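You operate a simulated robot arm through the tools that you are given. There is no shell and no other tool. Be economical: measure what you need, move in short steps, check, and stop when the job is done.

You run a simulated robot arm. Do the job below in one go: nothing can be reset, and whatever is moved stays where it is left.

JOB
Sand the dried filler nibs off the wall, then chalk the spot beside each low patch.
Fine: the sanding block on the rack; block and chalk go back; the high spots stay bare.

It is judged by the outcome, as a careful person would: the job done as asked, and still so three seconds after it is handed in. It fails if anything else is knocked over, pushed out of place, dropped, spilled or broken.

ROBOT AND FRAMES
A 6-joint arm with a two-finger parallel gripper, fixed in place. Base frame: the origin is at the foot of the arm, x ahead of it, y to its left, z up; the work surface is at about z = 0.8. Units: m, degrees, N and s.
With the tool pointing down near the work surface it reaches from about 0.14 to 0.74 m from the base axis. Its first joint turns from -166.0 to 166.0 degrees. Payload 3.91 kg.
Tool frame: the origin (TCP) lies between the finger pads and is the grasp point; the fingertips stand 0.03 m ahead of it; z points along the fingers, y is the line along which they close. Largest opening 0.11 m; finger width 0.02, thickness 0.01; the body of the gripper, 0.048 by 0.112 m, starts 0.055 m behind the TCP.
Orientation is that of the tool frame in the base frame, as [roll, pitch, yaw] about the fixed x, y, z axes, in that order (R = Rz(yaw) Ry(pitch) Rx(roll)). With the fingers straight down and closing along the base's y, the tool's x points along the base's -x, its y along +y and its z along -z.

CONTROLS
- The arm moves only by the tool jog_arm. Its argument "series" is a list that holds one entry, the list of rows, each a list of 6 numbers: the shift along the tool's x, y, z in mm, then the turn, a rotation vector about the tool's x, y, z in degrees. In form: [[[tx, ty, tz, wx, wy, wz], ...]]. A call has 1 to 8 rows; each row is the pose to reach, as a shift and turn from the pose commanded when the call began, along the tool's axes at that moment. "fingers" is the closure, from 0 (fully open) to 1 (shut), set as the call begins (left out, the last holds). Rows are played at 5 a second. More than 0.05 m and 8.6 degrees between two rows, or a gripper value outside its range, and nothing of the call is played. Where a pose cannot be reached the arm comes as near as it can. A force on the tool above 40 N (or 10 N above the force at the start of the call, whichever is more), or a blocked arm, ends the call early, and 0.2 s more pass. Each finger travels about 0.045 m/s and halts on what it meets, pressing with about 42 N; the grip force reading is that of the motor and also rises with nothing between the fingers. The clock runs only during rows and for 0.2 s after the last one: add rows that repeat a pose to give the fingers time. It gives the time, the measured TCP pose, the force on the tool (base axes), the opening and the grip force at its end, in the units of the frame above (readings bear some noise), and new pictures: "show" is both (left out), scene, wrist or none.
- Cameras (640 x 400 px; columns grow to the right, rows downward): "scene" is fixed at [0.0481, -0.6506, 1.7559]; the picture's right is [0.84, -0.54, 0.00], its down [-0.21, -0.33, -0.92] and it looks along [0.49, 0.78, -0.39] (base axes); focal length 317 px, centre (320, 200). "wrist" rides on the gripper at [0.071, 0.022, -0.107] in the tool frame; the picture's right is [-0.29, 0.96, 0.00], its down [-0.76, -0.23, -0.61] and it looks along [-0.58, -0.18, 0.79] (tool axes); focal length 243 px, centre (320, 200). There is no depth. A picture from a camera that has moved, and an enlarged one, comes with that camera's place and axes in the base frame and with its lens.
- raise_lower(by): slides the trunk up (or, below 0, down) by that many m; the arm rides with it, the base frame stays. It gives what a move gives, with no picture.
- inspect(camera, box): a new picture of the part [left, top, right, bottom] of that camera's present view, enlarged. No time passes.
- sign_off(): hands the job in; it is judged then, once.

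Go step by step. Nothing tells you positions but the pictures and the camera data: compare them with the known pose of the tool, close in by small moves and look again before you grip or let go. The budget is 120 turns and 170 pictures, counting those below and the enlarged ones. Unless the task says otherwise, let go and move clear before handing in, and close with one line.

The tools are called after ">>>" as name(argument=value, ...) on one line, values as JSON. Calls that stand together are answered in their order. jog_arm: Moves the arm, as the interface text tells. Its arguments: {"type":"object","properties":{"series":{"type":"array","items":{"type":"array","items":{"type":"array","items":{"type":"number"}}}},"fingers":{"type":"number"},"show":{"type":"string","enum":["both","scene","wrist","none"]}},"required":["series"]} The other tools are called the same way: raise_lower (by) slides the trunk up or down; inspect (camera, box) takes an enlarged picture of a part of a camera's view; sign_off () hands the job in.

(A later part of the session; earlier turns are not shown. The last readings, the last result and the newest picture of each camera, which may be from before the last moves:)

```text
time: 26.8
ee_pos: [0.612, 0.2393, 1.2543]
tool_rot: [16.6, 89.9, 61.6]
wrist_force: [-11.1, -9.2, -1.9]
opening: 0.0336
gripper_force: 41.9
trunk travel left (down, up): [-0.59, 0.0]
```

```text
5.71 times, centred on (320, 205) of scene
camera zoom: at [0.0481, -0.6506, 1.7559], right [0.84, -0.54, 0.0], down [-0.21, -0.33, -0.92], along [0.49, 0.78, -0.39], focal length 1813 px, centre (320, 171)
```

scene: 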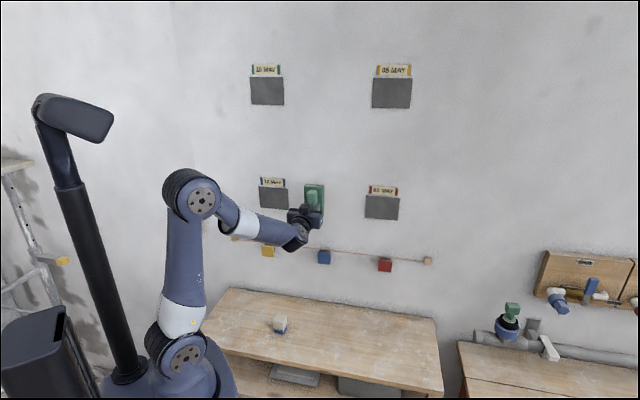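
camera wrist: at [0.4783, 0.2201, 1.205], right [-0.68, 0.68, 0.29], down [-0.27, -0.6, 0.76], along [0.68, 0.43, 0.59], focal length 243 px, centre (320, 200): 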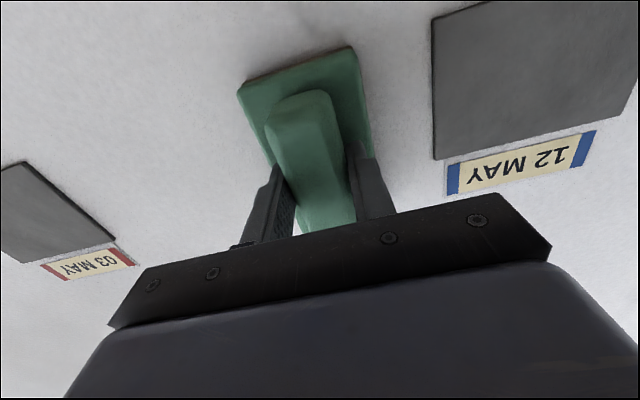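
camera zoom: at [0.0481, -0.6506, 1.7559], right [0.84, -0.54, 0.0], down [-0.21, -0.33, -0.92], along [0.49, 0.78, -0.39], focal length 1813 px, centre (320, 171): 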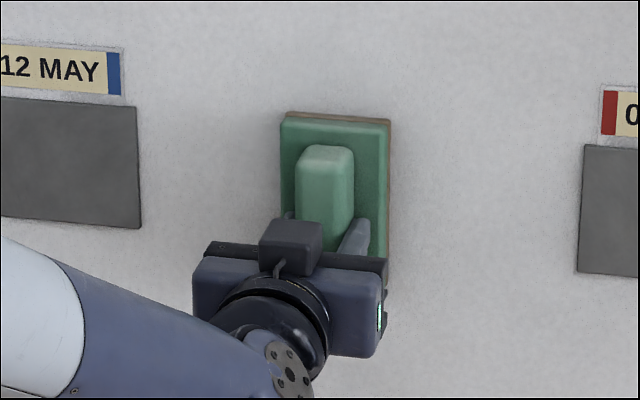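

Still in contact; one more pass and then back straight off to check the wall.

>>> jog_arm(series=[[[-20, 0, 0, 0, 0, 0], [-40, 0, 0, 0, 0, 0], [-40, 20, 0, 0, 0, 0], [-20, 20, 0, 0, 0, 0], [0, 20, 0, 0, 0, 0], [0, 20, -45, 0, 0, 0], [0, 20, -90, 0, 0, 0], [20, 0, -130, 0, 0, 0]]])

>>> inspect(camera="scene", box=[270, 170, 370, 240])

```text
time: 28.6
ee_pos: [0.5218, 0.1464, 1.2333]
tool_rot: [32.4, 89.9, 77.2]
wrist_force: [-0.1, 0.3, -1.4]
opening: 0.0333
gripper_force: 42.1
trunk travel left (down, up): [-0.59, 0.0]
camera wrist: at [0.4308, 0.0864, 1.1633], right [-0.68, 0.68, 0.29], down [-0.27, -0.59, 0.76], along [0.69, 0.44, 0.58], focal length 243 px, centre (320, 200)
```

scene: 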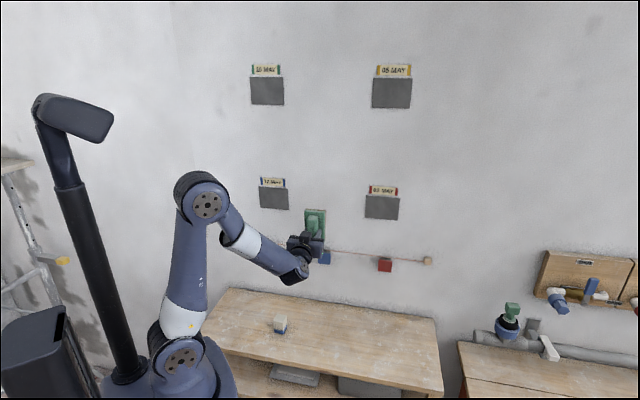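
wrist: 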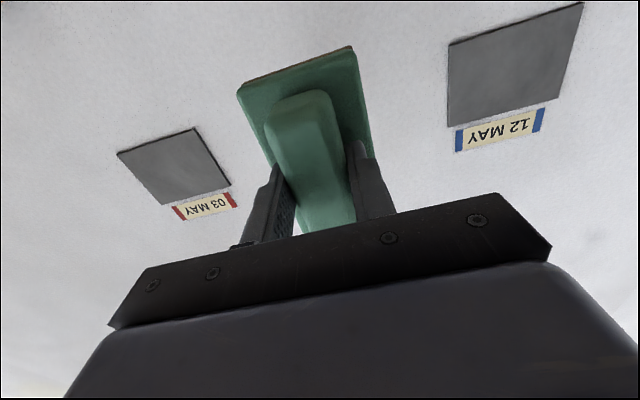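

```text
5.71 times, centred on (320, 205) of scene
camera zoom: at [0.0481, -0.6506, 1.7559], right [0.84, -0.54, 0.0], down [-0.21, -0.33, -0.92], along [0.49, 0.78, -0.39], focal length 1813 px, centre (320, 171)
```

zoom: 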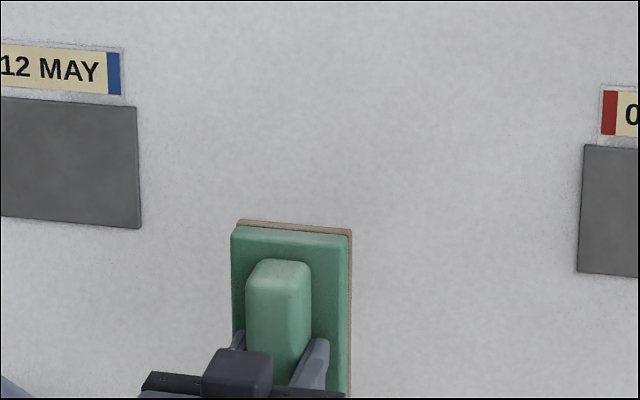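

The filler is gone from the visible area. I'll untip and carry the block back over its home spot.

>>> jog_arm(series=[[[15, -19, -16, 0, 8, 0], [30, -38, -32, 0, 16, 0], [45, -58, -48, 0, 24, 0], [60, -77, -64, 0, 32, 0], [75, -96, -81, 0, 40, 0], [90, -115, -97, 0, 48, 0], [105, -135, -113, 0, 56, 0], [120, -154, -129, 0, 64, 0]]], show="scene")

>>> jog_arm(series=[[[0, 0, 0, 0, 8, 0], [0, 0, 0, 0, 16, 0], [0, 0, 0, 0, 24, 0], [0, 0, 0, 0, 26, 0]]], show="none")

>>> inspect(camera="scene", box=[240, 160, 440, 260])

```text
time: 30.4
ee_pos: [0.5378, -0.0526, 1.1123]
tool_rot: [179.9, 25.9, -135.1]
wrist_force: [0.8, 0.5, -1.0]
opening: 0.0336
gripper_force: 42.1
trunk travel left (down, up): [-0.59, 0.0]
```

scene: 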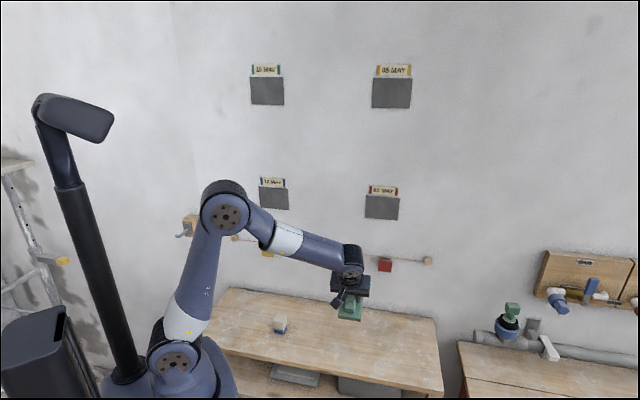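

```text
time: 31.4
ee_pos: [0.5375, -0.0541, 1.1137]
tool_rot: [-179.9, -0.1, -135.2]
wrist_force: [0.5, 0.5, -1.7]
opening: 0.0335
gripper_force: 42.0
trunk travel left (down, up): [-0.59, 0.0]
```

```text
3.20 times, centred on (340, 210) of scene
camera zoom: at [0.0481, -0.6506, 1.7559], right [0.84, -0.54, 0.0], down [-0.21, -0.33, -0.92], along [0.49, 0.78, -0.39], focal length 1015 px, centre (256, 168)
```

zoom: 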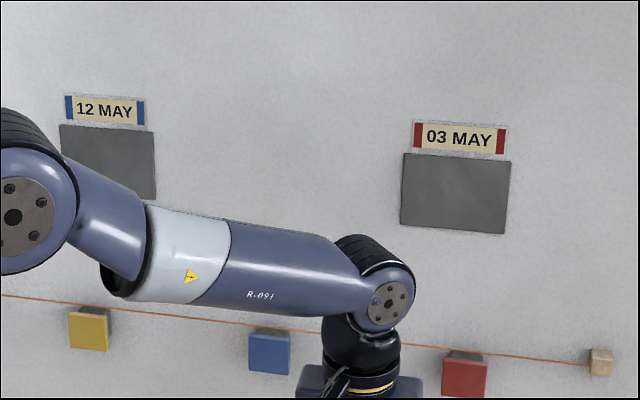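

>>> jog_arm(series=[[[-25, -2, 10, 0, 0, 1], [-60, -4, 40, 0, 0, 2], [-90, -6, 80, 0, 0, 3], [-101, -7.6, 125, 0, 0, 4], [-101, -7.6, 170, 0, 0, 4], [-101, -7.6, 214, 0, 0, 4], [-101, -7.6, 214, 0, 0, 4]]])

```text
time: 33.0
ee_pos: [0.6178, 0.0142, 0.8994]
tool_rot: [179.9, 0.2, -139.0]
wrist_force: [-0.2, 0.6, -0.5]
opening: 0.0336
gripper_force: 41.9
trunk travel left (down, up): [-0.59, 0.0]
camera wrist: at [0.5488, -0.0173, 1.0076], right [-0.41, 0.91, 0.0], down [0.72, 0.32, 0.61], along [0.56, 0.25, -0.79], focal length 243 px, centre (320, 200)
```

scene: 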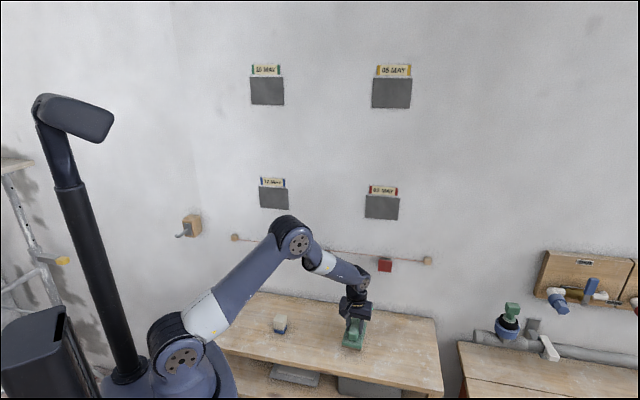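
wrist: 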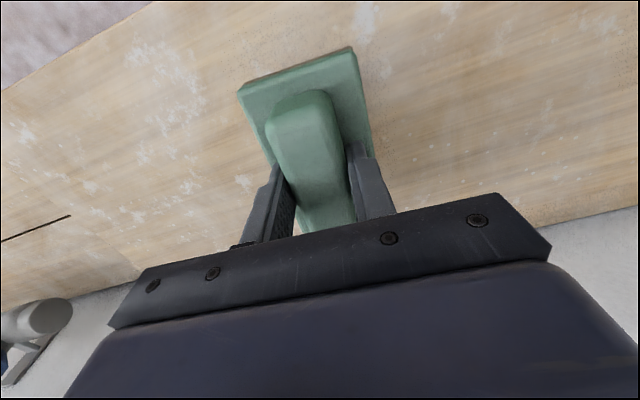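

>>> jog_arm(series=[[[3.6, 0, 15, 0, 0, 0], [3.6, 0, 28, 0, 0, 0], [3.6, 0, 33, 0, 0, 0], [3.6, 0, 35, 0, 0, 0], [3.6, 0, 36, 0, 0, 0], [3.6, 0, 36, 0, 0, 0]]], show="none")

>>> inspect(camera="scene", box=[310, 300, 410, 370])

```text
time: 34.4
ee_pos: [0.6131, 0.01, 0.8643]
tool_rot: [180.0, 0.1, -139.0]
wrist_force: [0.3, -0.4, -1.4]
opening: 0.0336
gripper_force: 42.3
trunk travel left (down, up): [-0.59, 0.0]
```

```text
5.71 times, centred on (360, 335) of scene
camera zoom: at [0.0481, -0.6506, 1.7559], right [0.84, -0.54, 0.0], down [-0.21, -0.33, -0.92], along [0.49, 0.78, -0.39], focal length 1813 px, centre (91, -571)
```

zoom: 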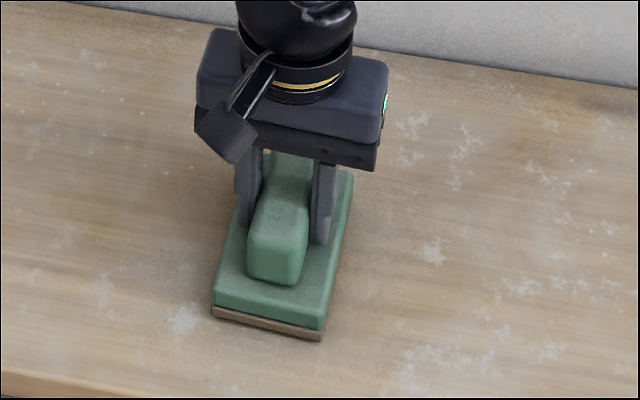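

Almost touching; I'll lower in 0.7 mm steps until the force shows contact.

>>> jog_arm(series=[[[0, 0, 0.7, 0, 0, 0], [0, 0, 1.4, 0, 0, 0], [0, 0, 2, 0, 0, 0], [0, 0, 2.5, 0, 0, 0], [0, 0, 2.5, 0, 0, 0]]], show="none")

```text
time: 35.6
ee_pos: [0.6137, 0.0112, 0.8606]
tool_rot: [180.0, 0.0, -139.0]
wrist_force: [-0.5, -0.4, -0.9]
opening: 0.0334
gripper_force: 41.8
trunk travel left (down, up): [-0.59, 0.0]
```

>>> jog_arm(series=[[[0, 0, 0.7, 0, 0, 0], [0, 0, 1.4, 0, 0, 0], [0, 0, 2, 0, 0, 0], [0, 0, 2, 0, 0, 0]]], show="none")

```text
time: 36.6
ee_pos: [0.6124, 0.0114, 0.8595]
tool_rot: [-179.9, 0.1, -139.1]
wrist_force: [-1.1, 0.7, 5.3]
opening: 0.0336
gripper_force: 41.8
trunk travel left (down, up): [-0.59, 0.0]
```

>>> jog_arm(series=[[[0, 0, 0, 0, 0, 0], [0, 0, 0, 0, 0, 0], [0, 0, 0, 0, 0, 0], [0, 0, 0, 0, 0, 0], [0, 0, 0, 0, 0, 0], [0, 0, -40, 0, 0, 0], [0, 0, -85, 0, 0, 0], [0, 0, -130, 0, 0, 0]]], fingers=0)

>>> inspect(camera="scene", box=[260, 300, 380, 370])

```text
time: 38.4
ee_pos: [0.6116, 0.0113, 0.9908]
tool_rot: [179.9, 0.1, -139.0]
wrist_force: [0.2, 0.4, 0.1]
opening: 0.1101
gripper_force: 0.0
trunk travel left (down, up): [-0.59, 0.0]
camera wrist: at [0.5439, -0.0199, 1.0982], right [-0.41, 0.91, 0.0], down [0.73, 0.32, 0.61], along [0.55, 0.25, -0.79], focal length 243 px, centre (320, 200)
```

scene: 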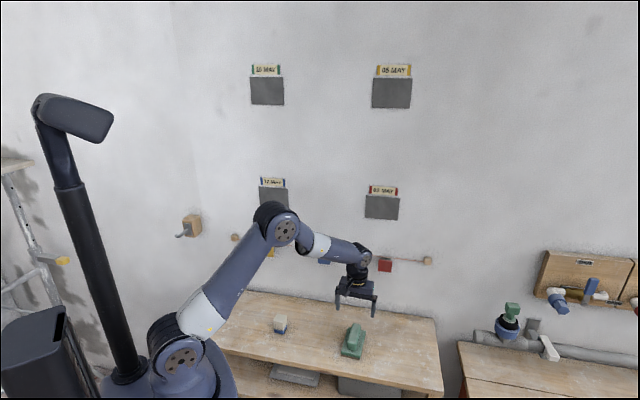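
wrist: 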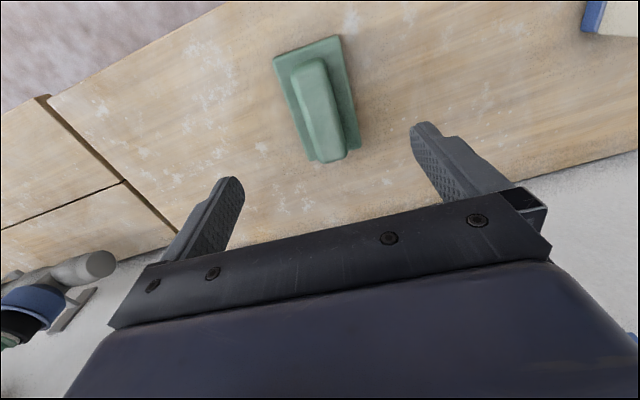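

```text
5.33 times, centred on (320, 335) of scene
camera zoom: at [0.0481, -0.6506, 1.7559], right [0.84, -0.54, 0.0], down [-0.21, -0.33, -0.92], along [0.49, 0.78, -0.39], focal length 1692 px, centre (320, -520)
```

zoom: 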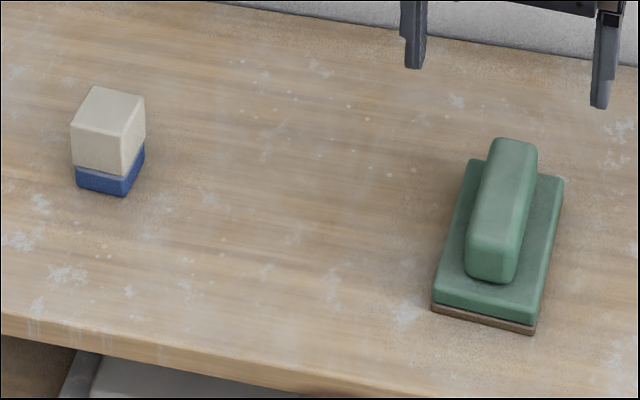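

Block is back in place. The chalk is a cube with a white body and a blue working face below; I'll move above it.

>>> jog_arm(series=[[[0, 20, -40, 0, 0, 0], [-3, 65, -50, 0, 0, 0], [-6, 112, -50, 0, 0, 0], [-9, 159, -50, 0, 0, 0], [-12, 206, -50, 0, 0, 0], [-14, 252, -50, 0, 0, 0], [-16, 296, -50, 0, 0, 0], [-16, 296, -50, 0, 0, 0]]])

>>> inspect(camera="scene", box=[240, 150, 440, 260])

```text
time: 40.2
ee_pos: [0.4314, 0.244, 1.0385]
tool_rot: [-179.9, 0.0, -139.0]
wrist_force: [0.1, 0.1, 0.4]
opening: 0.1099
gripper_force: 0.0
trunk travel left (down, up): [-0.59, 0.0]
camera wrist: at [0.3628, 0.2134, 1.1474], right [-0.41, 0.91, 0.0], down [0.72, 0.32, 0.61], along [0.56, 0.25, -0.79], focal length 243 px, centre (320, 200)
```

scene: 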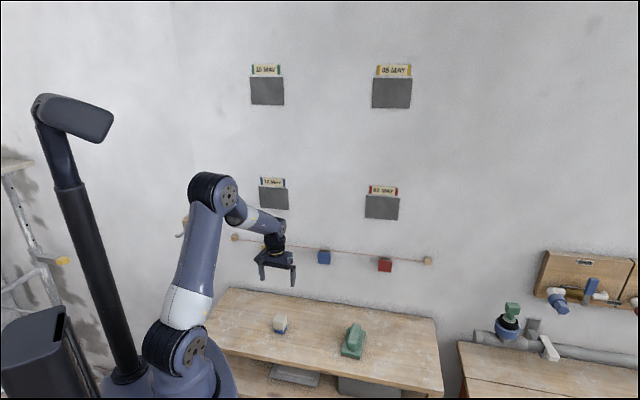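
wrist: 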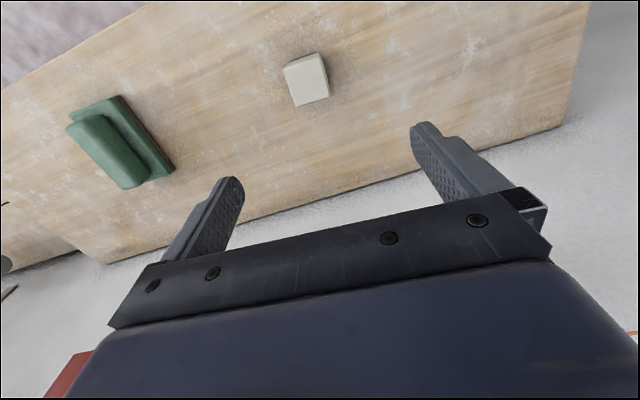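

```text
3.20 times, centred on (340, 205) of scene
camera zoom: at [0.0481, -0.6506, 1.7559], right [0.84, -0.54, 0.0], down [-0.21, -0.33, -0.92], along [0.49, 0.78, -0.39], focal length 1015 px, centre (256, 184)
```

zoom: 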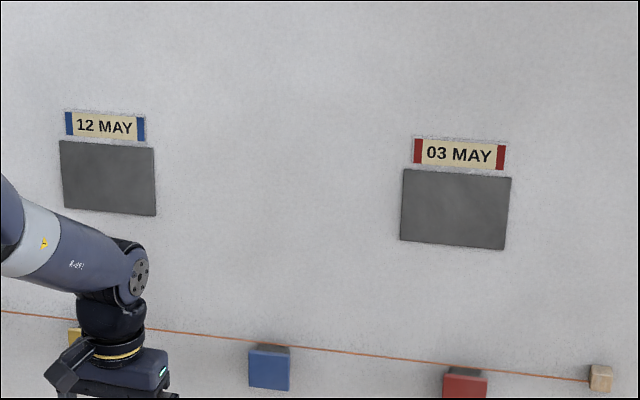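

>>> inspect(camera="wrist", box=[260, 30, 350, 120])

```text
4.44 times, centred on (305, 75) of wrist
camera zoom: at [0.3628, 0.2134, 1.1474], right [-0.41, 0.91, 0.0], down [0.72, 0.32, 0.61], along [0.56, 0.25, -0.79], focal length 1078 px, centre (387, 756)
```

zoom: 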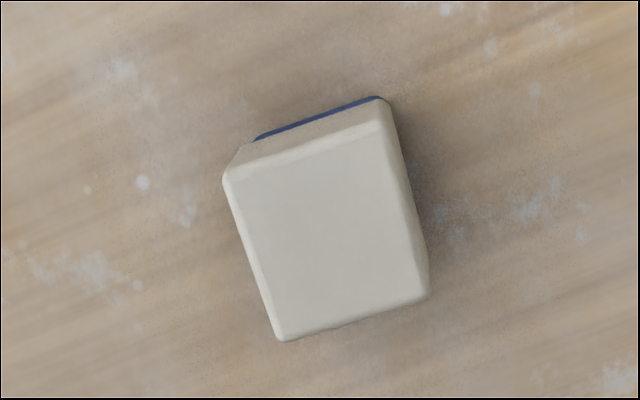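

>>> jog_arm(series=[[[8, -5, 20, 0, 0, 0], [15, -11, 60, 0, 0, 0], [15, -11, 100, 0, 0, 0], [15, -11, 100, 0, 0, 0]]], show="wrist")

>>> inspect(camera="wrist", box=[220, 20, 420, 200])

>>> inspect(camera="scene", box=[240, 280, 320, 345])

```text
time: 41.2
ee_pos: [0.4277, 0.2266, 0.9386]
tool_rot: [180.0, 0.1, -139.0]
wrist_force: [-0.1, -0.6, -0.5]
opening: 0.1101
gripper_force: 0.0
trunk travel left (down, up): [-0.59, 0.0]
camera wrist: at [0.3595, 0.1969, 1.0457], right [-0.41, 0.91, 0.0], down [0.72, 0.32, 0.61], along [0.56, 0.25, -0.79], focal length 243 px, centre (320, 200)
```

wrist: 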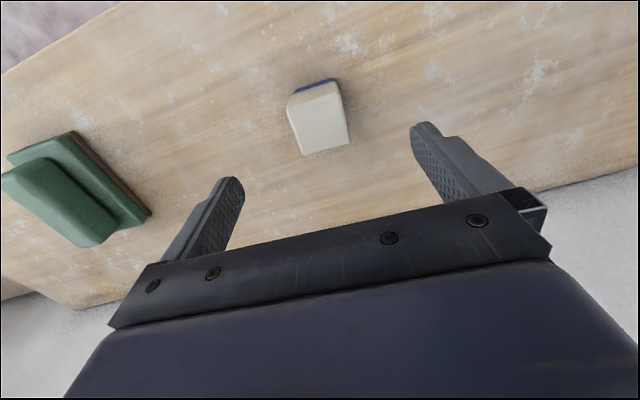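

```text
2.22 times, centred on (320, 110) of wrist
camera zoom: at [0.3595, 0.1969, 1.0457], right [-0.41, 0.91, 0.0], down [0.72, 0.32, 0.61], along [0.56, 0.25, -0.79], focal length 539 px, centre (320, 400)
```

zoom: 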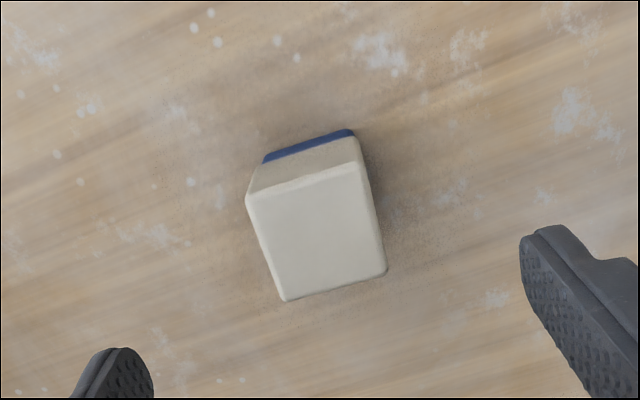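

```text
6.15 times, centred on (280, 312) of scene
camera zoom: at [0.0481, -0.6506, 1.7559], right [0.84, -0.54, 0.0], down [-0.21, -0.33, -0.92], along [0.49, 0.78, -0.39], focal length 1952 px, centre (566, -492)
```

zoom: 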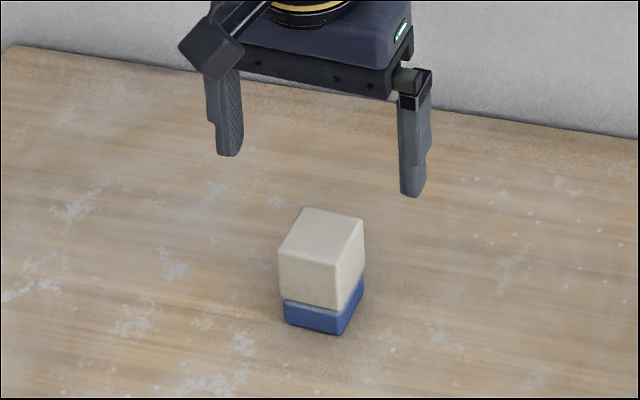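

>>> jog_arm(series=[[[-1, 0, 30, 0, 0, 0], [-2, 0, 60, 0, 0, 0], [-2, 0, 82, 0, 0, 0], [-2, 0, 93, 0, 0, 0], [-2, 0, 93, 0, 0, 0]]], show="wrist")

>>> jog_arm(series=[[[0, 0, 0, 0, 0, 0], [0, 0, 0, 0, 0, 0], [0, 0, 0, 0, 0, 0], [0, 0, 0, 0, 0, 0], [0, 0, 0, 0, 0, 0], [0, 0, 0, 0, 0, 0]]], fingers=1, show="wrist")

>>> inspect(camera="scene", box=[240, 280, 320, 345])

```text
time: 42.4
ee_pos: [0.4285, 0.2291, 0.8473]
tool_rot: [-179.9, 0.1, -139.0]
wrist_force: [-0.1, 0.5, -0.3]
opening: 0.1102
gripper_force: 0.1
trunk travel left (down, up): [-0.59, 0.0]
camera wrist: at [0.3607, 0.1983, 0.9544], right [-0.41, 0.91, 0.0], down [0.72, 0.32, 0.61], along [0.56, 0.25, -0.79], focal length 243 px, centre (320, 200)
```

wrist: 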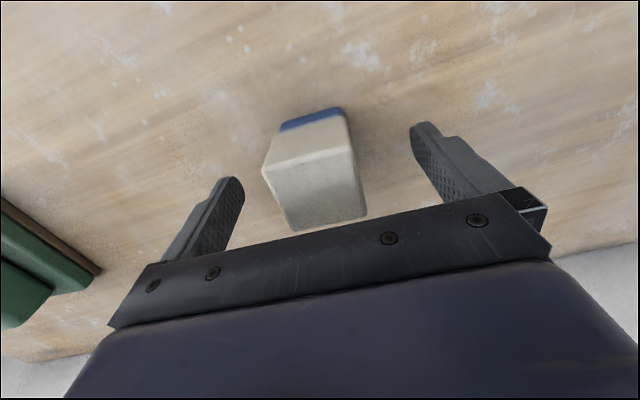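

```text
time: 43.8
ee_pos: [0.4287, 0.2297, 0.8465]
tool_rot: [179.9, 0.1, -139.1]
wrist_force: [0.2, -0.4, 0.2]
opening: 0.0411
gripper_force: 42.0
trunk travel left (down, up): [-0.59, 0.0]
camera wrist: at [0.3606, 0.1983, 0.9546], right [-0.41, 0.91, 0.0], down [0.72, 0.32, 0.61], along [0.56, 0.25, -0.79], focal length 243 px, centre (320, 200)
```

wrist: 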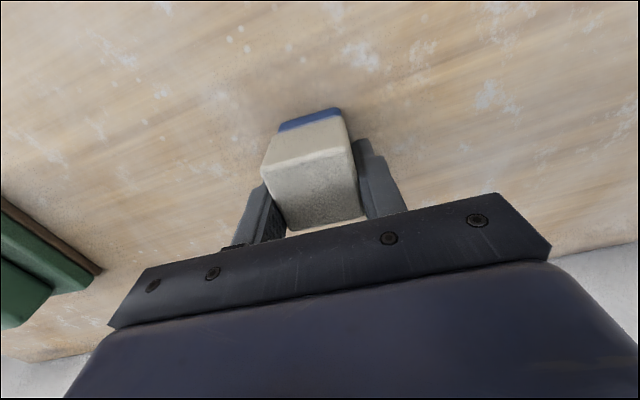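

```text
6.15 times, centred on (280, 312) of scene
camera zoom: at [0.0481, -0.6506, 1.7559], right [0.84, -0.54, 0.0], down [-0.21, -0.33, -0.92], along [0.49, 0.78, -0.39], focal length 1952 px, centre (566, -492)
```

zoom: 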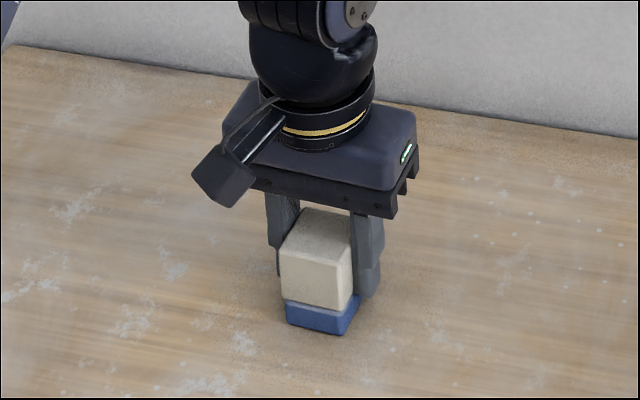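

Chalk gripped (home TCP 0.4287, 0.2295, 0.8465, yaw −139). Lift, back off and tip toward the wall.

>>> jog_arm(series=[[[0, 0, -40, 0, 0, 0], [15, 0, -82, 0, 0, 0], [30, 0, -124, 0, 0, 0], [45, 0, -166, 0, 0, 0], [60, 0, -208, 0, 0, 0], [70, 0, -250, 0, 0, 0]]], show="none")

>>> jog_arm(series=[[[0, 0, -20, 0, -8, 0], [0, 0, -40, 0, -16, 0], [0, 0, -60, 0, -24, 0], [0, 0, -80, 0, -32, 0], [0, 0, -100, 0, -40, 0], [0, 0, -120, 0, -48, 0], [0, 0, -140, 0, -56, 0], [0, 0, -160, 0, -64, 0]]])

```text
time: 45.2
ee_pos: [0.3731, 0.1818, 1.0979]
tool_rot: [-180.0, 0.0, -139.0]
wrist_force: [0.7, -0.1, -1.0]
opening: 0.0413
gripper_force: 42.0
trunk travel left (down, up): [-0.59, 0.0]
```

```text
time: 47.0
ee_pos: [0.3761, 0.1822, 1.2566]
tool_rot: [-180.0, 64.1, -139.1]
wrist_force: [0.4, 0.3, -0.4]
opening: 0.0411
gripper_force: 42.3
trunk travel left (down, up): [-0.59, 0.0]
camera wrist: at [0.2648, 0.1141, 1.2401], right [-0.53, 0.81, 0.26], down [-0.01, -0.31, 0.95], along [0.85, 0.5, 0.18], focal length 243 px, centre (320, 200)
```

scene: 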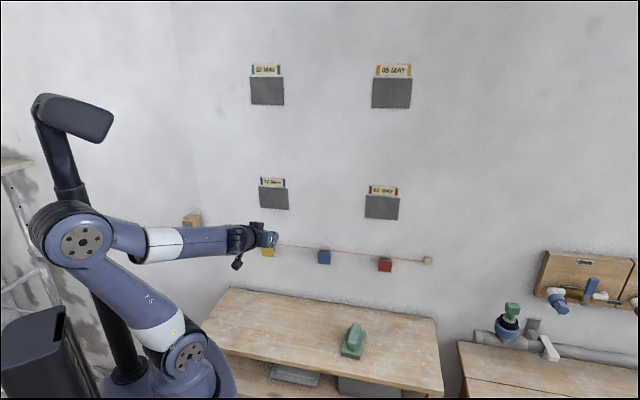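
wrist: 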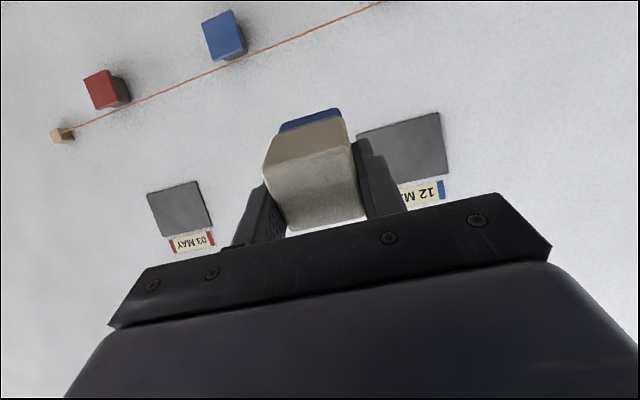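

>>> jog_arm(series=[[[-16, 17, 25, -0.8, -5.2, -0.2], [-31, 33, 51, -1.6, -10.4, -0.4], [-47, 50, 76, -2.4, -15.6, -0.6], [-62, 66, 102, -3.2, -20.8, -0.7], [-78, 83, 127, -4, -26, -0.9], [-78, 83, 127, -4, -26, -0.9]]])

>>> inspect(camera="scene", box=[230, 160, 310, 230])

```text
time: 48.4
ee_pos: [0.4502, 0.3193, 1.271]
tool_rot: [31.3, 90.0, 76.7]
wrist_force: [0.7, 0.4, -0.8]
opening: 0.0415
gripper_force: 41.7
out of reach, approached as far as the arm can: row 4, 5, 6
trunk travel left (down, up): [-0.59, 0.0]
camera wrist: at [0.3605, 0.2573, 1.2006], right [-0.68, 0.67, 0.29], down [-0.26, -0.6, 0.76], along [0.68, 0.44, 0.58], focal length 243 px, centre (320, 200)
```

scene: 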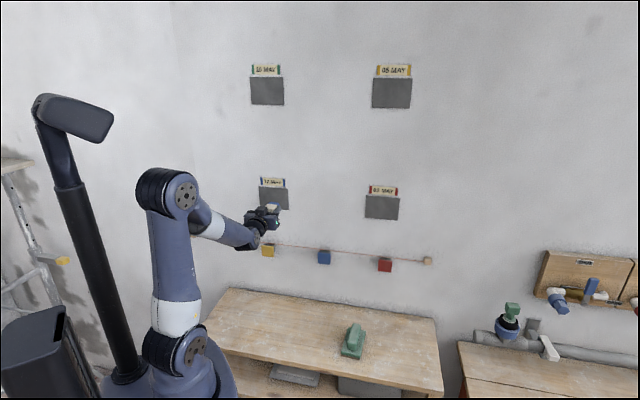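
wrist: 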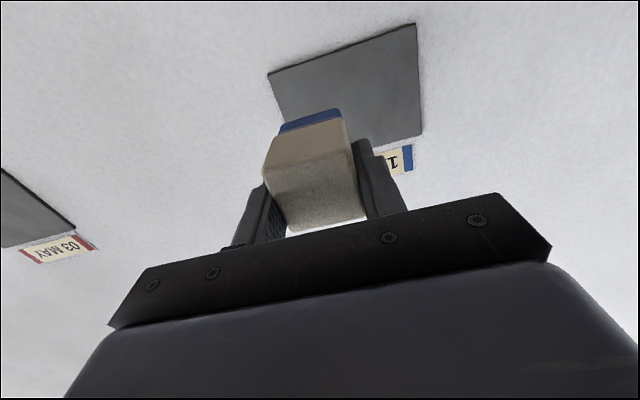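

```text
5.71 times, centred on (270, 195) of scene
camera zoom: at [0.0481, -0.6506, 1.7559], right [0.84, -0.54, 0.0], down [-0.21, -0.33, -0.92], along [0.49, 0.78, -0.39], focal length 1813 px, centre (606, 229)
```

zoom: 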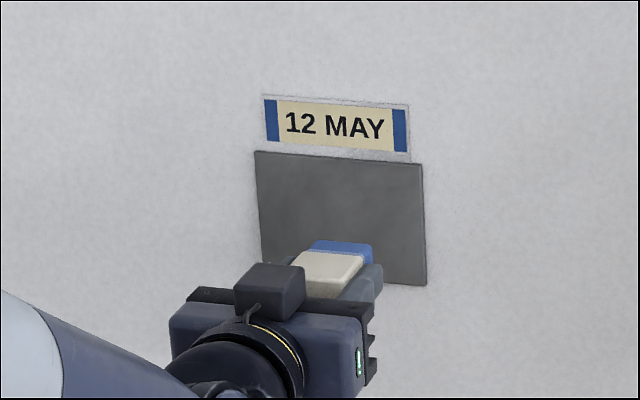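

The arm hit a joint limit short of the goal. I'll raise the tool by 0.2 m while backing off, then lower the trunk 0.2 m so the arm stands straighter.

>>> jog_arm(series=[[[0, 0, -30, 0, 0, 0], [-40, 0, -50, 0, 0, 0], [-80, 0, -50, 0, 0, 0], [-120, 0, -50, 0, 0, 0], [-160, 0, -50, 0, 0, 0], [-200, 0, -50, 0, 0, 0], [-200, 0, -50, 0, 0, 0]]])

```text
time: 50.0
ee_pos: [0.4147, 0.2823, 1.4738]
tool_rot: [21.1, 89.9, 66.1]
wrist_force: [-1.0, -0.5, -2.2]
opening: 0.0414
gripper_force: 41.6
trunk travel left (down, up): [-0.59, 0.0]
camera wrist: at [0.3241, 0.2226, 1.4025], right [-0.68, 0.68, 0.29], down [-0.27, -0.59, 0.76], along [0.69, 0.44, 0.58], focal length 243 px, centre (320, 200)
```

scene: 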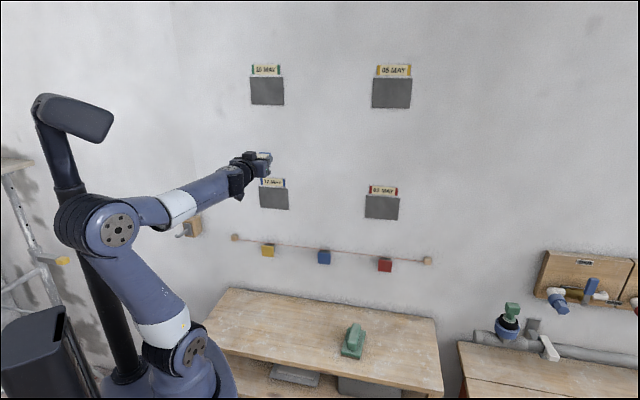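
wrist: 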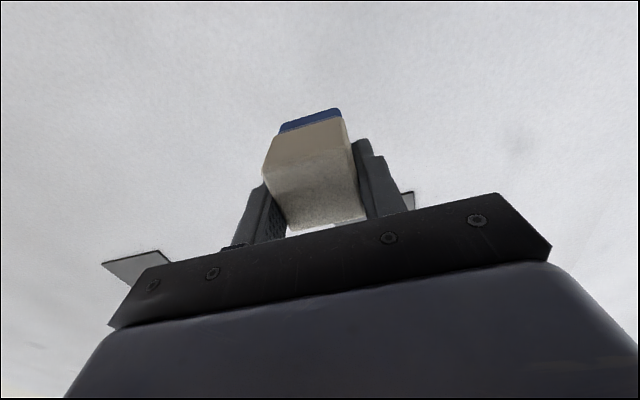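

>>> raise_lower(by=-0.2)

>>> inspect(camera="scene", box=[0, 0, 640, 400])

```text
time: 52.2
ee_pos: [0.4149, 0.2825, 1.2727]
tool_rot: [34.3, 89.9, 79.4]
wrist_force: [1.0, 0.0, 0.1]
opening: 0.0412
gripper_force: 42.2
trunk travel left (down, up): [-0.39, 0.2]
```

```text
1.00 times, centred on (320, 200) of scene
camera zoom: at [0.0481, -0.6506, 1.7559], right [0.84, -0.54, 0.0], down [-0.21, -0.33, -0.92], along [0.49, 0.78, -0.39], focal length 317 px, centre (320, 200)
```

zoom: 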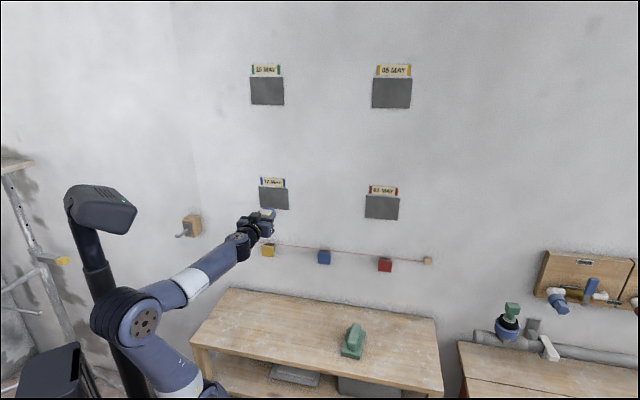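

>>> jog_arm(series=[[[0, 15, 28, 0, 0, 0], [2, 29, 55, 0, 0, 0], [2, 29, 55, 0, 0, 0]]], show="wrist")

>>> inspect(camera="scene", box=[230, 160, 310, 230])

```text
time: 53.0
ee_pos: [0.4345, 0.3434, 1.2705]
tool_rot: [75.8, 89.9, 120.8]
wrist_force: [0.4, -0.3, 0.2]
opening: 0.0412
gripper_force: 41.6
trunk travel left (down, up): [-0.39, 0.2]
camera wrist: at [0.3429, 0.2821, 1.1991], right [-0.68, 0.68, 0.29], down [-0.27, -0.59, 0.76], along [0.69, 0.44, 0.58], focal length 243 px, centre (320, 200)
```

wrist: 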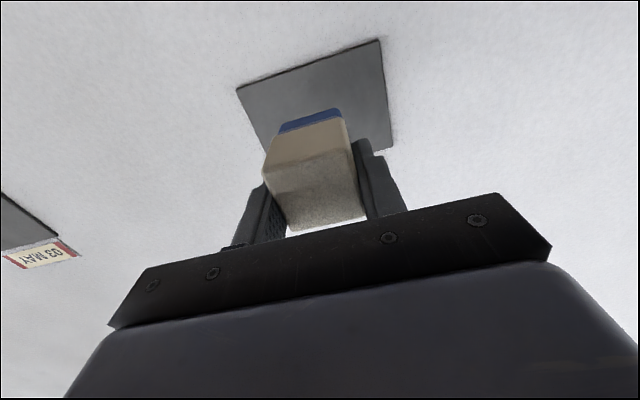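

```text
5.71 times, centred on (270, 195) of scene
camera zoom: at [0.0481, -0.6506, 1.7559], right [0.84, -0.54, 0.0], down [-0.21, -0.33, -0.92], along [0.49, 0.78, -0.39], focal length 1813 px, centre (606, 229)
```

zoom: 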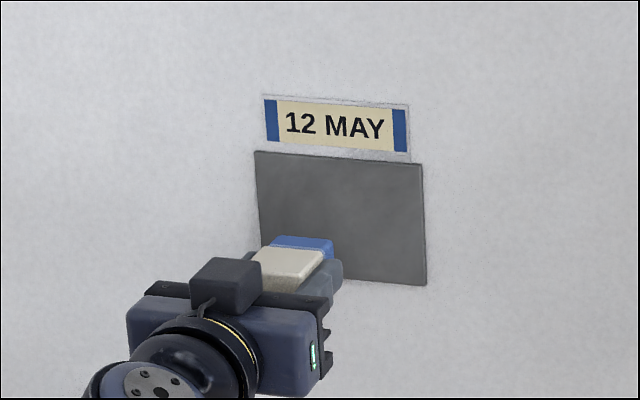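

>>> jog_arm(series=[[[0, -5, 15, 0, 0, 0], [0, -5, 30, 0, 0, 0], [0, -5, 40, 0, 0, 0], [0, -5, 45, 0, 0, 0], [0, -5, 48, 0, 0, 0], [0, -5, 48, 0, 0, 0]]], show="wrist")

>>> inspect(camera="scene", box=[230, 160, 310, 230])

```text
time: 54.4
ee_pos: [0.4708, 0.3735, 1.2695]
tool_rot: [46.0, 89.7, 91.0]
wrist_force: [-0.5, -0.1, -1.0]
opening: 0.0414
gripper_force: 42.1
trunk travel left (down, up): [-0.39, 0.2]
camera wrist: at [0.38, 0.3125, 1.1999], right [-0.68, 0.68, 0.29], down [-0.27, -0.59, 0.76], along [0.69, 0.44, 0.58], focal length 243 px, centre (320, 200)
```

wrist: 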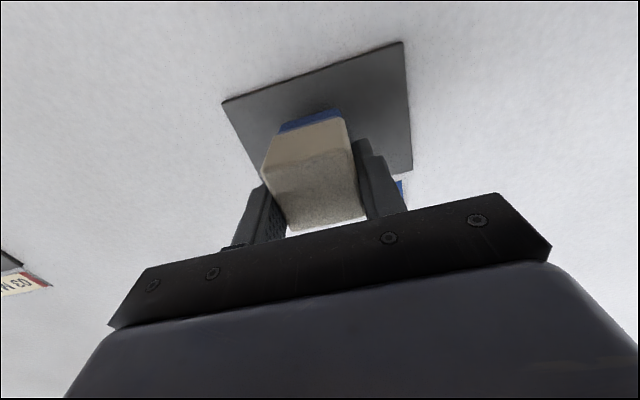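

```text
5.71 times, centred on (270, 195) of scene
camera zoom: at [0.0481, -0.6506, 1.7559], right [0.84, -0.54, 0.0], down [-0.21, -0.33, -0.92], along [0.49, 0.78, -0.39], focal length 1813 px, centre (606, 229)
```

zoom: 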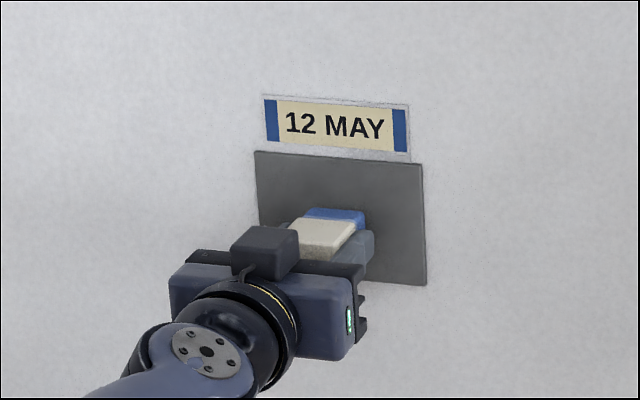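

>>> jog_arm(series=[[[0, 0, 2, 0, 0, 0], [0, 0, 4, 0, 0, 0], [0, 0, 6, 0, 0, 0], [0, 0, 8, 0, 0, 0], [0, 0, 10, 0, 0, 0], [0, 0, 12, 0, 0, 0]]], show="wrist")

```text
time: 55.8
ee_pos: [0.4799, 0.3817, 1.2705]
tool_rot: [40.9, 89.9, 86.0]
wrist_force: [-0.3, -0.5, -1.4]
opening: 0.0412
gripper_force: 42.0
trunk travel left (down, up): [-0.39, 0.2]
camera wrist: at [0.3885, 0.3209, 1.1999], right [-0.68, 0.68, 0.29], down [-0.27, -0.59, 0.76], along [0.69, 0.44, 0.58], focal length 243 px, centre (320, 200)
```

wrist: 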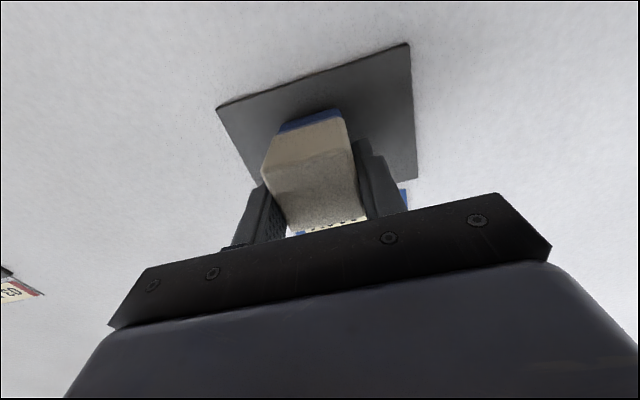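

>>> jog_arm(series=[[[0, 0, 1.5, 0, 0, 0], [0, 0, 3, 0, 0, 0], [0, 0, 4.5, 0, 0, 0], [0, 0, 6, 0, 0, 0], [0, 0, 6, 0, 0, 0]]], show="wrist")

```text
time: 56.8
ee_pos: [0.4798, 0.3811, 1.2715]
tool_rot: [4.4, 90.0, 49.2]
wrist_force: [-21.2, -19.6, -5.2]
opening: 0.0413
gripper_force: 42.0
trunk travel left (down, up): [-0.39, 0.2]
stopped in row 4: the force on the tool passed its limit (the readings are from after the stop); the commanded pose is now the measured one
camera wrist: at [0.3889, 0.3214, 1.2006], right [-0.68, 0.68, 0.29], down [-0.27, -0.59, 0.76], along [0.69, 0.44, 0.58], focal length 243 px, centre (320, 200)
```

wrist: 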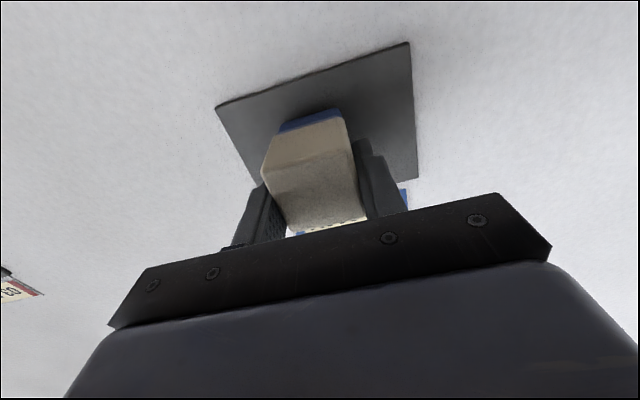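

>>> jog_arm(series=[[[0, 0, -25, 0, 0, 0], [25, 0, -60, 0, 0, 0], [60, 0, -80, 0, 0, 0]]], show="none")

>>> inspect(camera="scene", box=[230, 160, 310, 230])

```text
time: 57.6
ee_pos: [0.4269, 0.3278, 1.209]
tool_rot: [-172.7, 90.0, -127.7]
wrist_force: [0.0, 0.5, -1.3]
opening: 0.0413
gripper_force: 42.1
trunk travel left (down, up): [-0.39, 0.2]
```

```text
5.71 times, centred on (270, 195) of scene
camera zoom: at [0.0481, -0.6506, 1.7559], right [0.84, -0.54, 0.0], down [-0.21, -0.33, -0.92], along [0.49, 0.78, -0.39], focal length 1813 px, centre (606, 229)
```

zoom: 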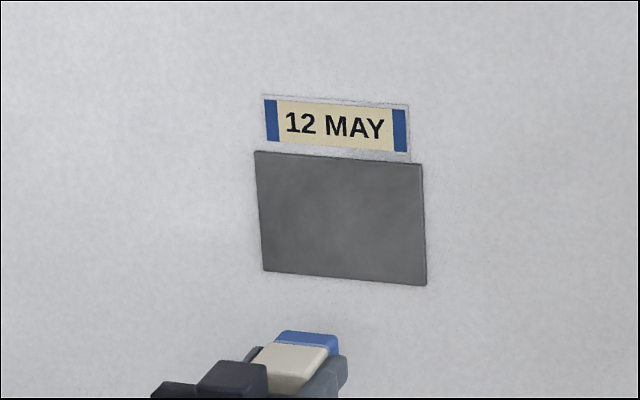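

A plain press left no visible mark; I'll go back and rub a short stroke on the slate at lighter pressure.

>>> jog_arm(series=[[[-35, 0, 20, 0, 0, 0], [-60, 0, 50, 0, 0, 0], [-60, 0, 72, 0, 0, 0], [-60, 0, 79, 0, 0, 0], [-60, 7, 79, 0, 0, 0], [-60, 14, 79, 0, 0, 0], [-60, 7, 79, 0, 0, 0], [-60, 0, 79, 0, 0, 0]]], show="wrist")

```text
time: 59.4
ee_pos: [0.4784, 0.3839, 1.2732]
tool_rot: [-16.4, 89.9, 28.7]
wrist_force: [-23.3, -10.0, 0.1]
opening: 0.0413
gripper_force: 42.0
trunk travel left (down, up): [-0.39, 0.2]
camera wrist: at [0.3876, 0.3227, 1.2012], right [-0.68, 0.67, 0.29], down [-0.27, -0.59, 0.76], along [0.68, 0.44, 0.58], focal length 243 px, centre (320, 200)
```

wrist: 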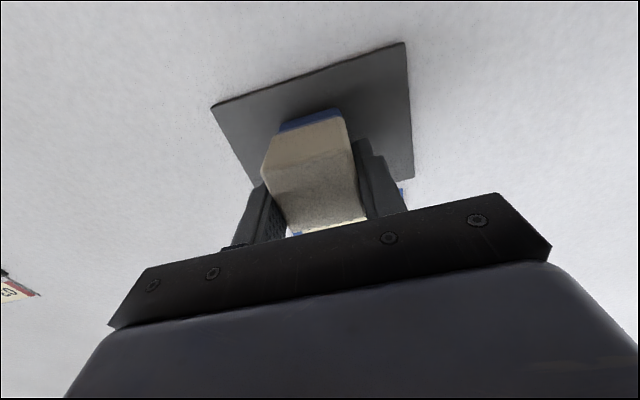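

>>> jog_arm(series=[[[0, -8, 0, 0, 0, 0], [0, -15, 0, 0, 0, 0], [0, 0, 0, 0, 0, 0], [0, 10, 0, 0, 0, 0], [0, 0, 0, 0, 0, 0], [0, 0, -30, 0, 0, 0], [30, 0, -65, 0, 0, 0], [65, 0, -80, 0, 0, 0]]], show="none")

>>> inspect(camera="scene", box=[230, 160, 310, 230])

```text
time: 61.2
ee_pos: [0.4262, 0.3278, 1.2046]
tool_rot: [174.5, 90.0, -140.7]
wrist_force: [-0.7, -1.0, -0.9]
opening: 0.0414
gripper_force: 41.6
trunk travel left (down, up): [-0.39, 0.2]
```

```text
5.71 times, centred on (270, 195) of scene
camera zoom: at [0.0481, -0.6506, 1.7559], right [0.84, -0.54, 0.0], down [-0.21, -0.33, -0.92], along [0.49, 0.78, -0.39], focal length 1813 px, centre (606, 229)
```

zoom: 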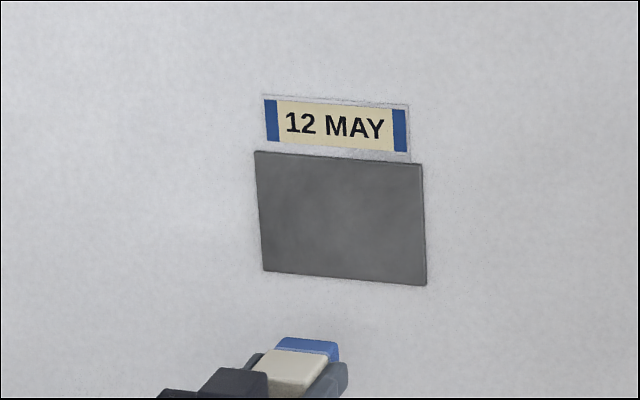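

The slate doesn't take the chalk, so it is the patch itself, and the spot is on the wall beside it. I'll look closely at the wall on both sides of the patches for a marked spot.

>>> inspect(camera="scene", box=[286, 180, 316, 216])

>>> inspect(camera="scene", box=[228, 180, 260, 216])

>>> inspect(camera="scene", box=[396, 185, 432, 225])

>>> inspect(camera="scene", box=[330, 185, 368, 225])

```text
11.11 times, centred on (301, 198) of scene
camera zoom: at [0.0481, -0.6506, 1.7559], right [0.84, -0.54, 0.0], down [-0.21, -0.33, -0.92], along [0.49, 0.78, -0.39], focal length 3525 px, centre (531, 222)
```

zoom: 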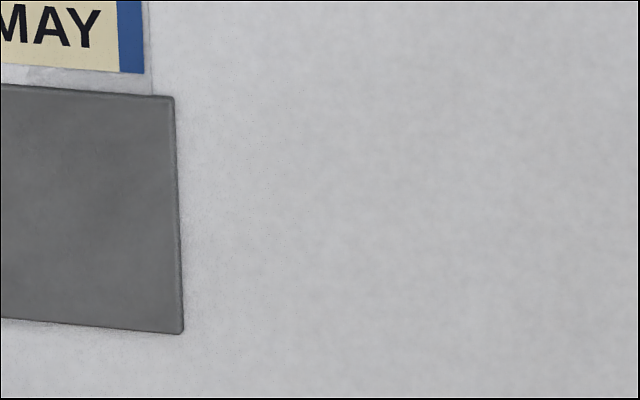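

```text
11.11 times, centred on (244, 198) of scene
camera zoom: at [0.0481, -0.6506, 1.7559], right [0.84, -0.54, 0.0], down [-0.21, -0.33, -0.92], along [0.49, 0.78, -0.39], focal length 3525 px, centre (1164, 222)
```

zoom: 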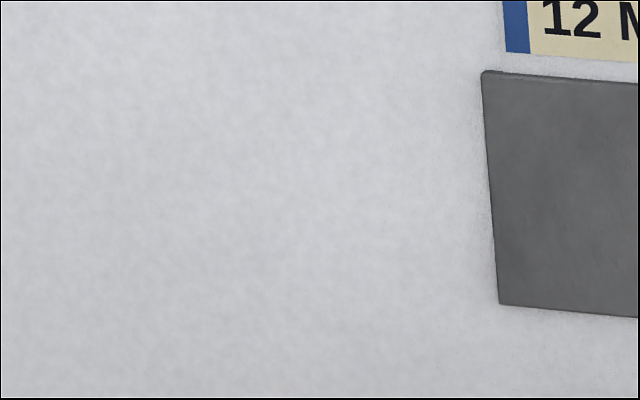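

```text
10.00 times, centred on (414, 205) of scene
camera zoom: at [0.0481, -0.6506, 1.7559], right [0.84, -0.54, 0.0], down [-0.21, -0.33, -0.92], along [0.49, 0.78, -0.39], focal length 3173 px, centre (-620, 150)
```

zoom: 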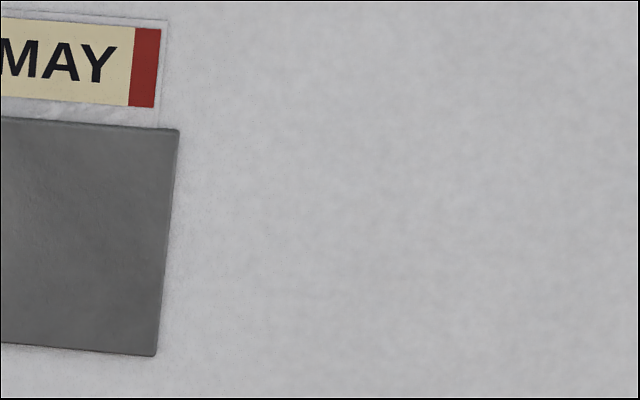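

```text
10.00 times, centred on (349, 205) of scene
camera zoom: at [0.0481, -0.6506, 1.7559], right [0.84, -0.54, 0.0], down [-0.21, -0.33, -0.92], along [0.49, 0.78, -0.39], focal length 3173 px, centre (30, 150)
```

zoom: 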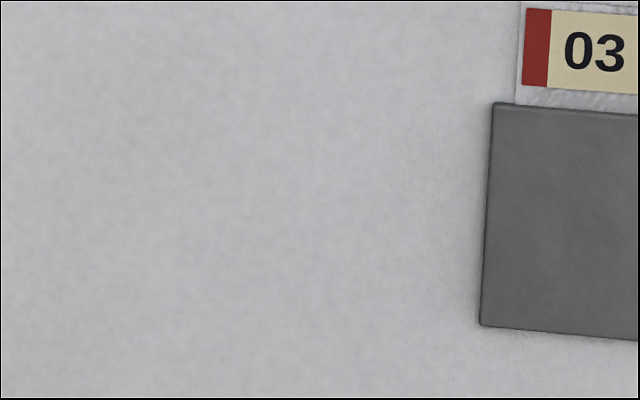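

>>> jog_arm(series=[[[-15, -23, 0, 0, 0, 0], [-30, -46, 15, 0, 0, 0], [-45, -69, 30, 0, 0, 0], [-60, -92, 45, 0, 0, 0], [-67, -92, 60, 0, 0, 0], [-67, -92, 70, 0, 0, 0], [-67, -92, 70, 0, 0, 0]]], show="wrist")

>>> inspect(camera="scene", box=[240, 160, 340, 230])

```text
time: 62.8
ee_pos: [0.5415, 0.313, 1.2718]
tool_rot: [163.9, 89.8, -151.1]
wrist_force: [0.5, -0.6, -0.8]
opening: 0.0411
gripper_force: 42.6
trunk travel left (down, up): [-0.39, 0.2]
camera wrist: at [0.4497, 0.2516, 1.2011], right [-0.68, 0.68, 0.29], down [-0.27, -0.59, 0.76], along [0.69, 0.44, 0.58], focal length 243 px, centre (320, 200)
```

wrist: 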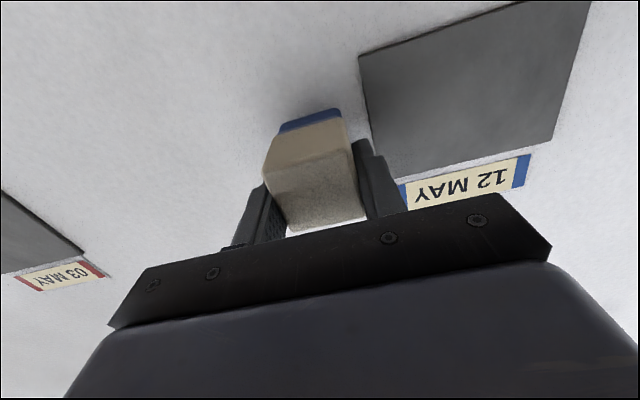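

```text
5.71 times, centred on (290, 195) of scene
camera zoom: at [0.0481, -0.6506, 1.7559], right [0.84, -0.54, 0.0], down [-0.21, -0.33, -0.92], along [0.49, 0.78, -0.39], focal length 1813 px, centre (491, 229)
```

zoom: 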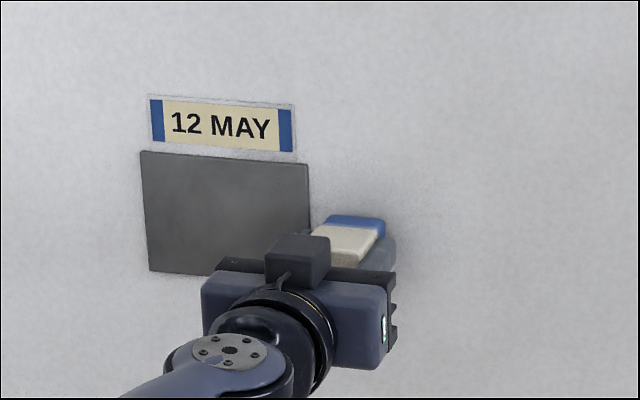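

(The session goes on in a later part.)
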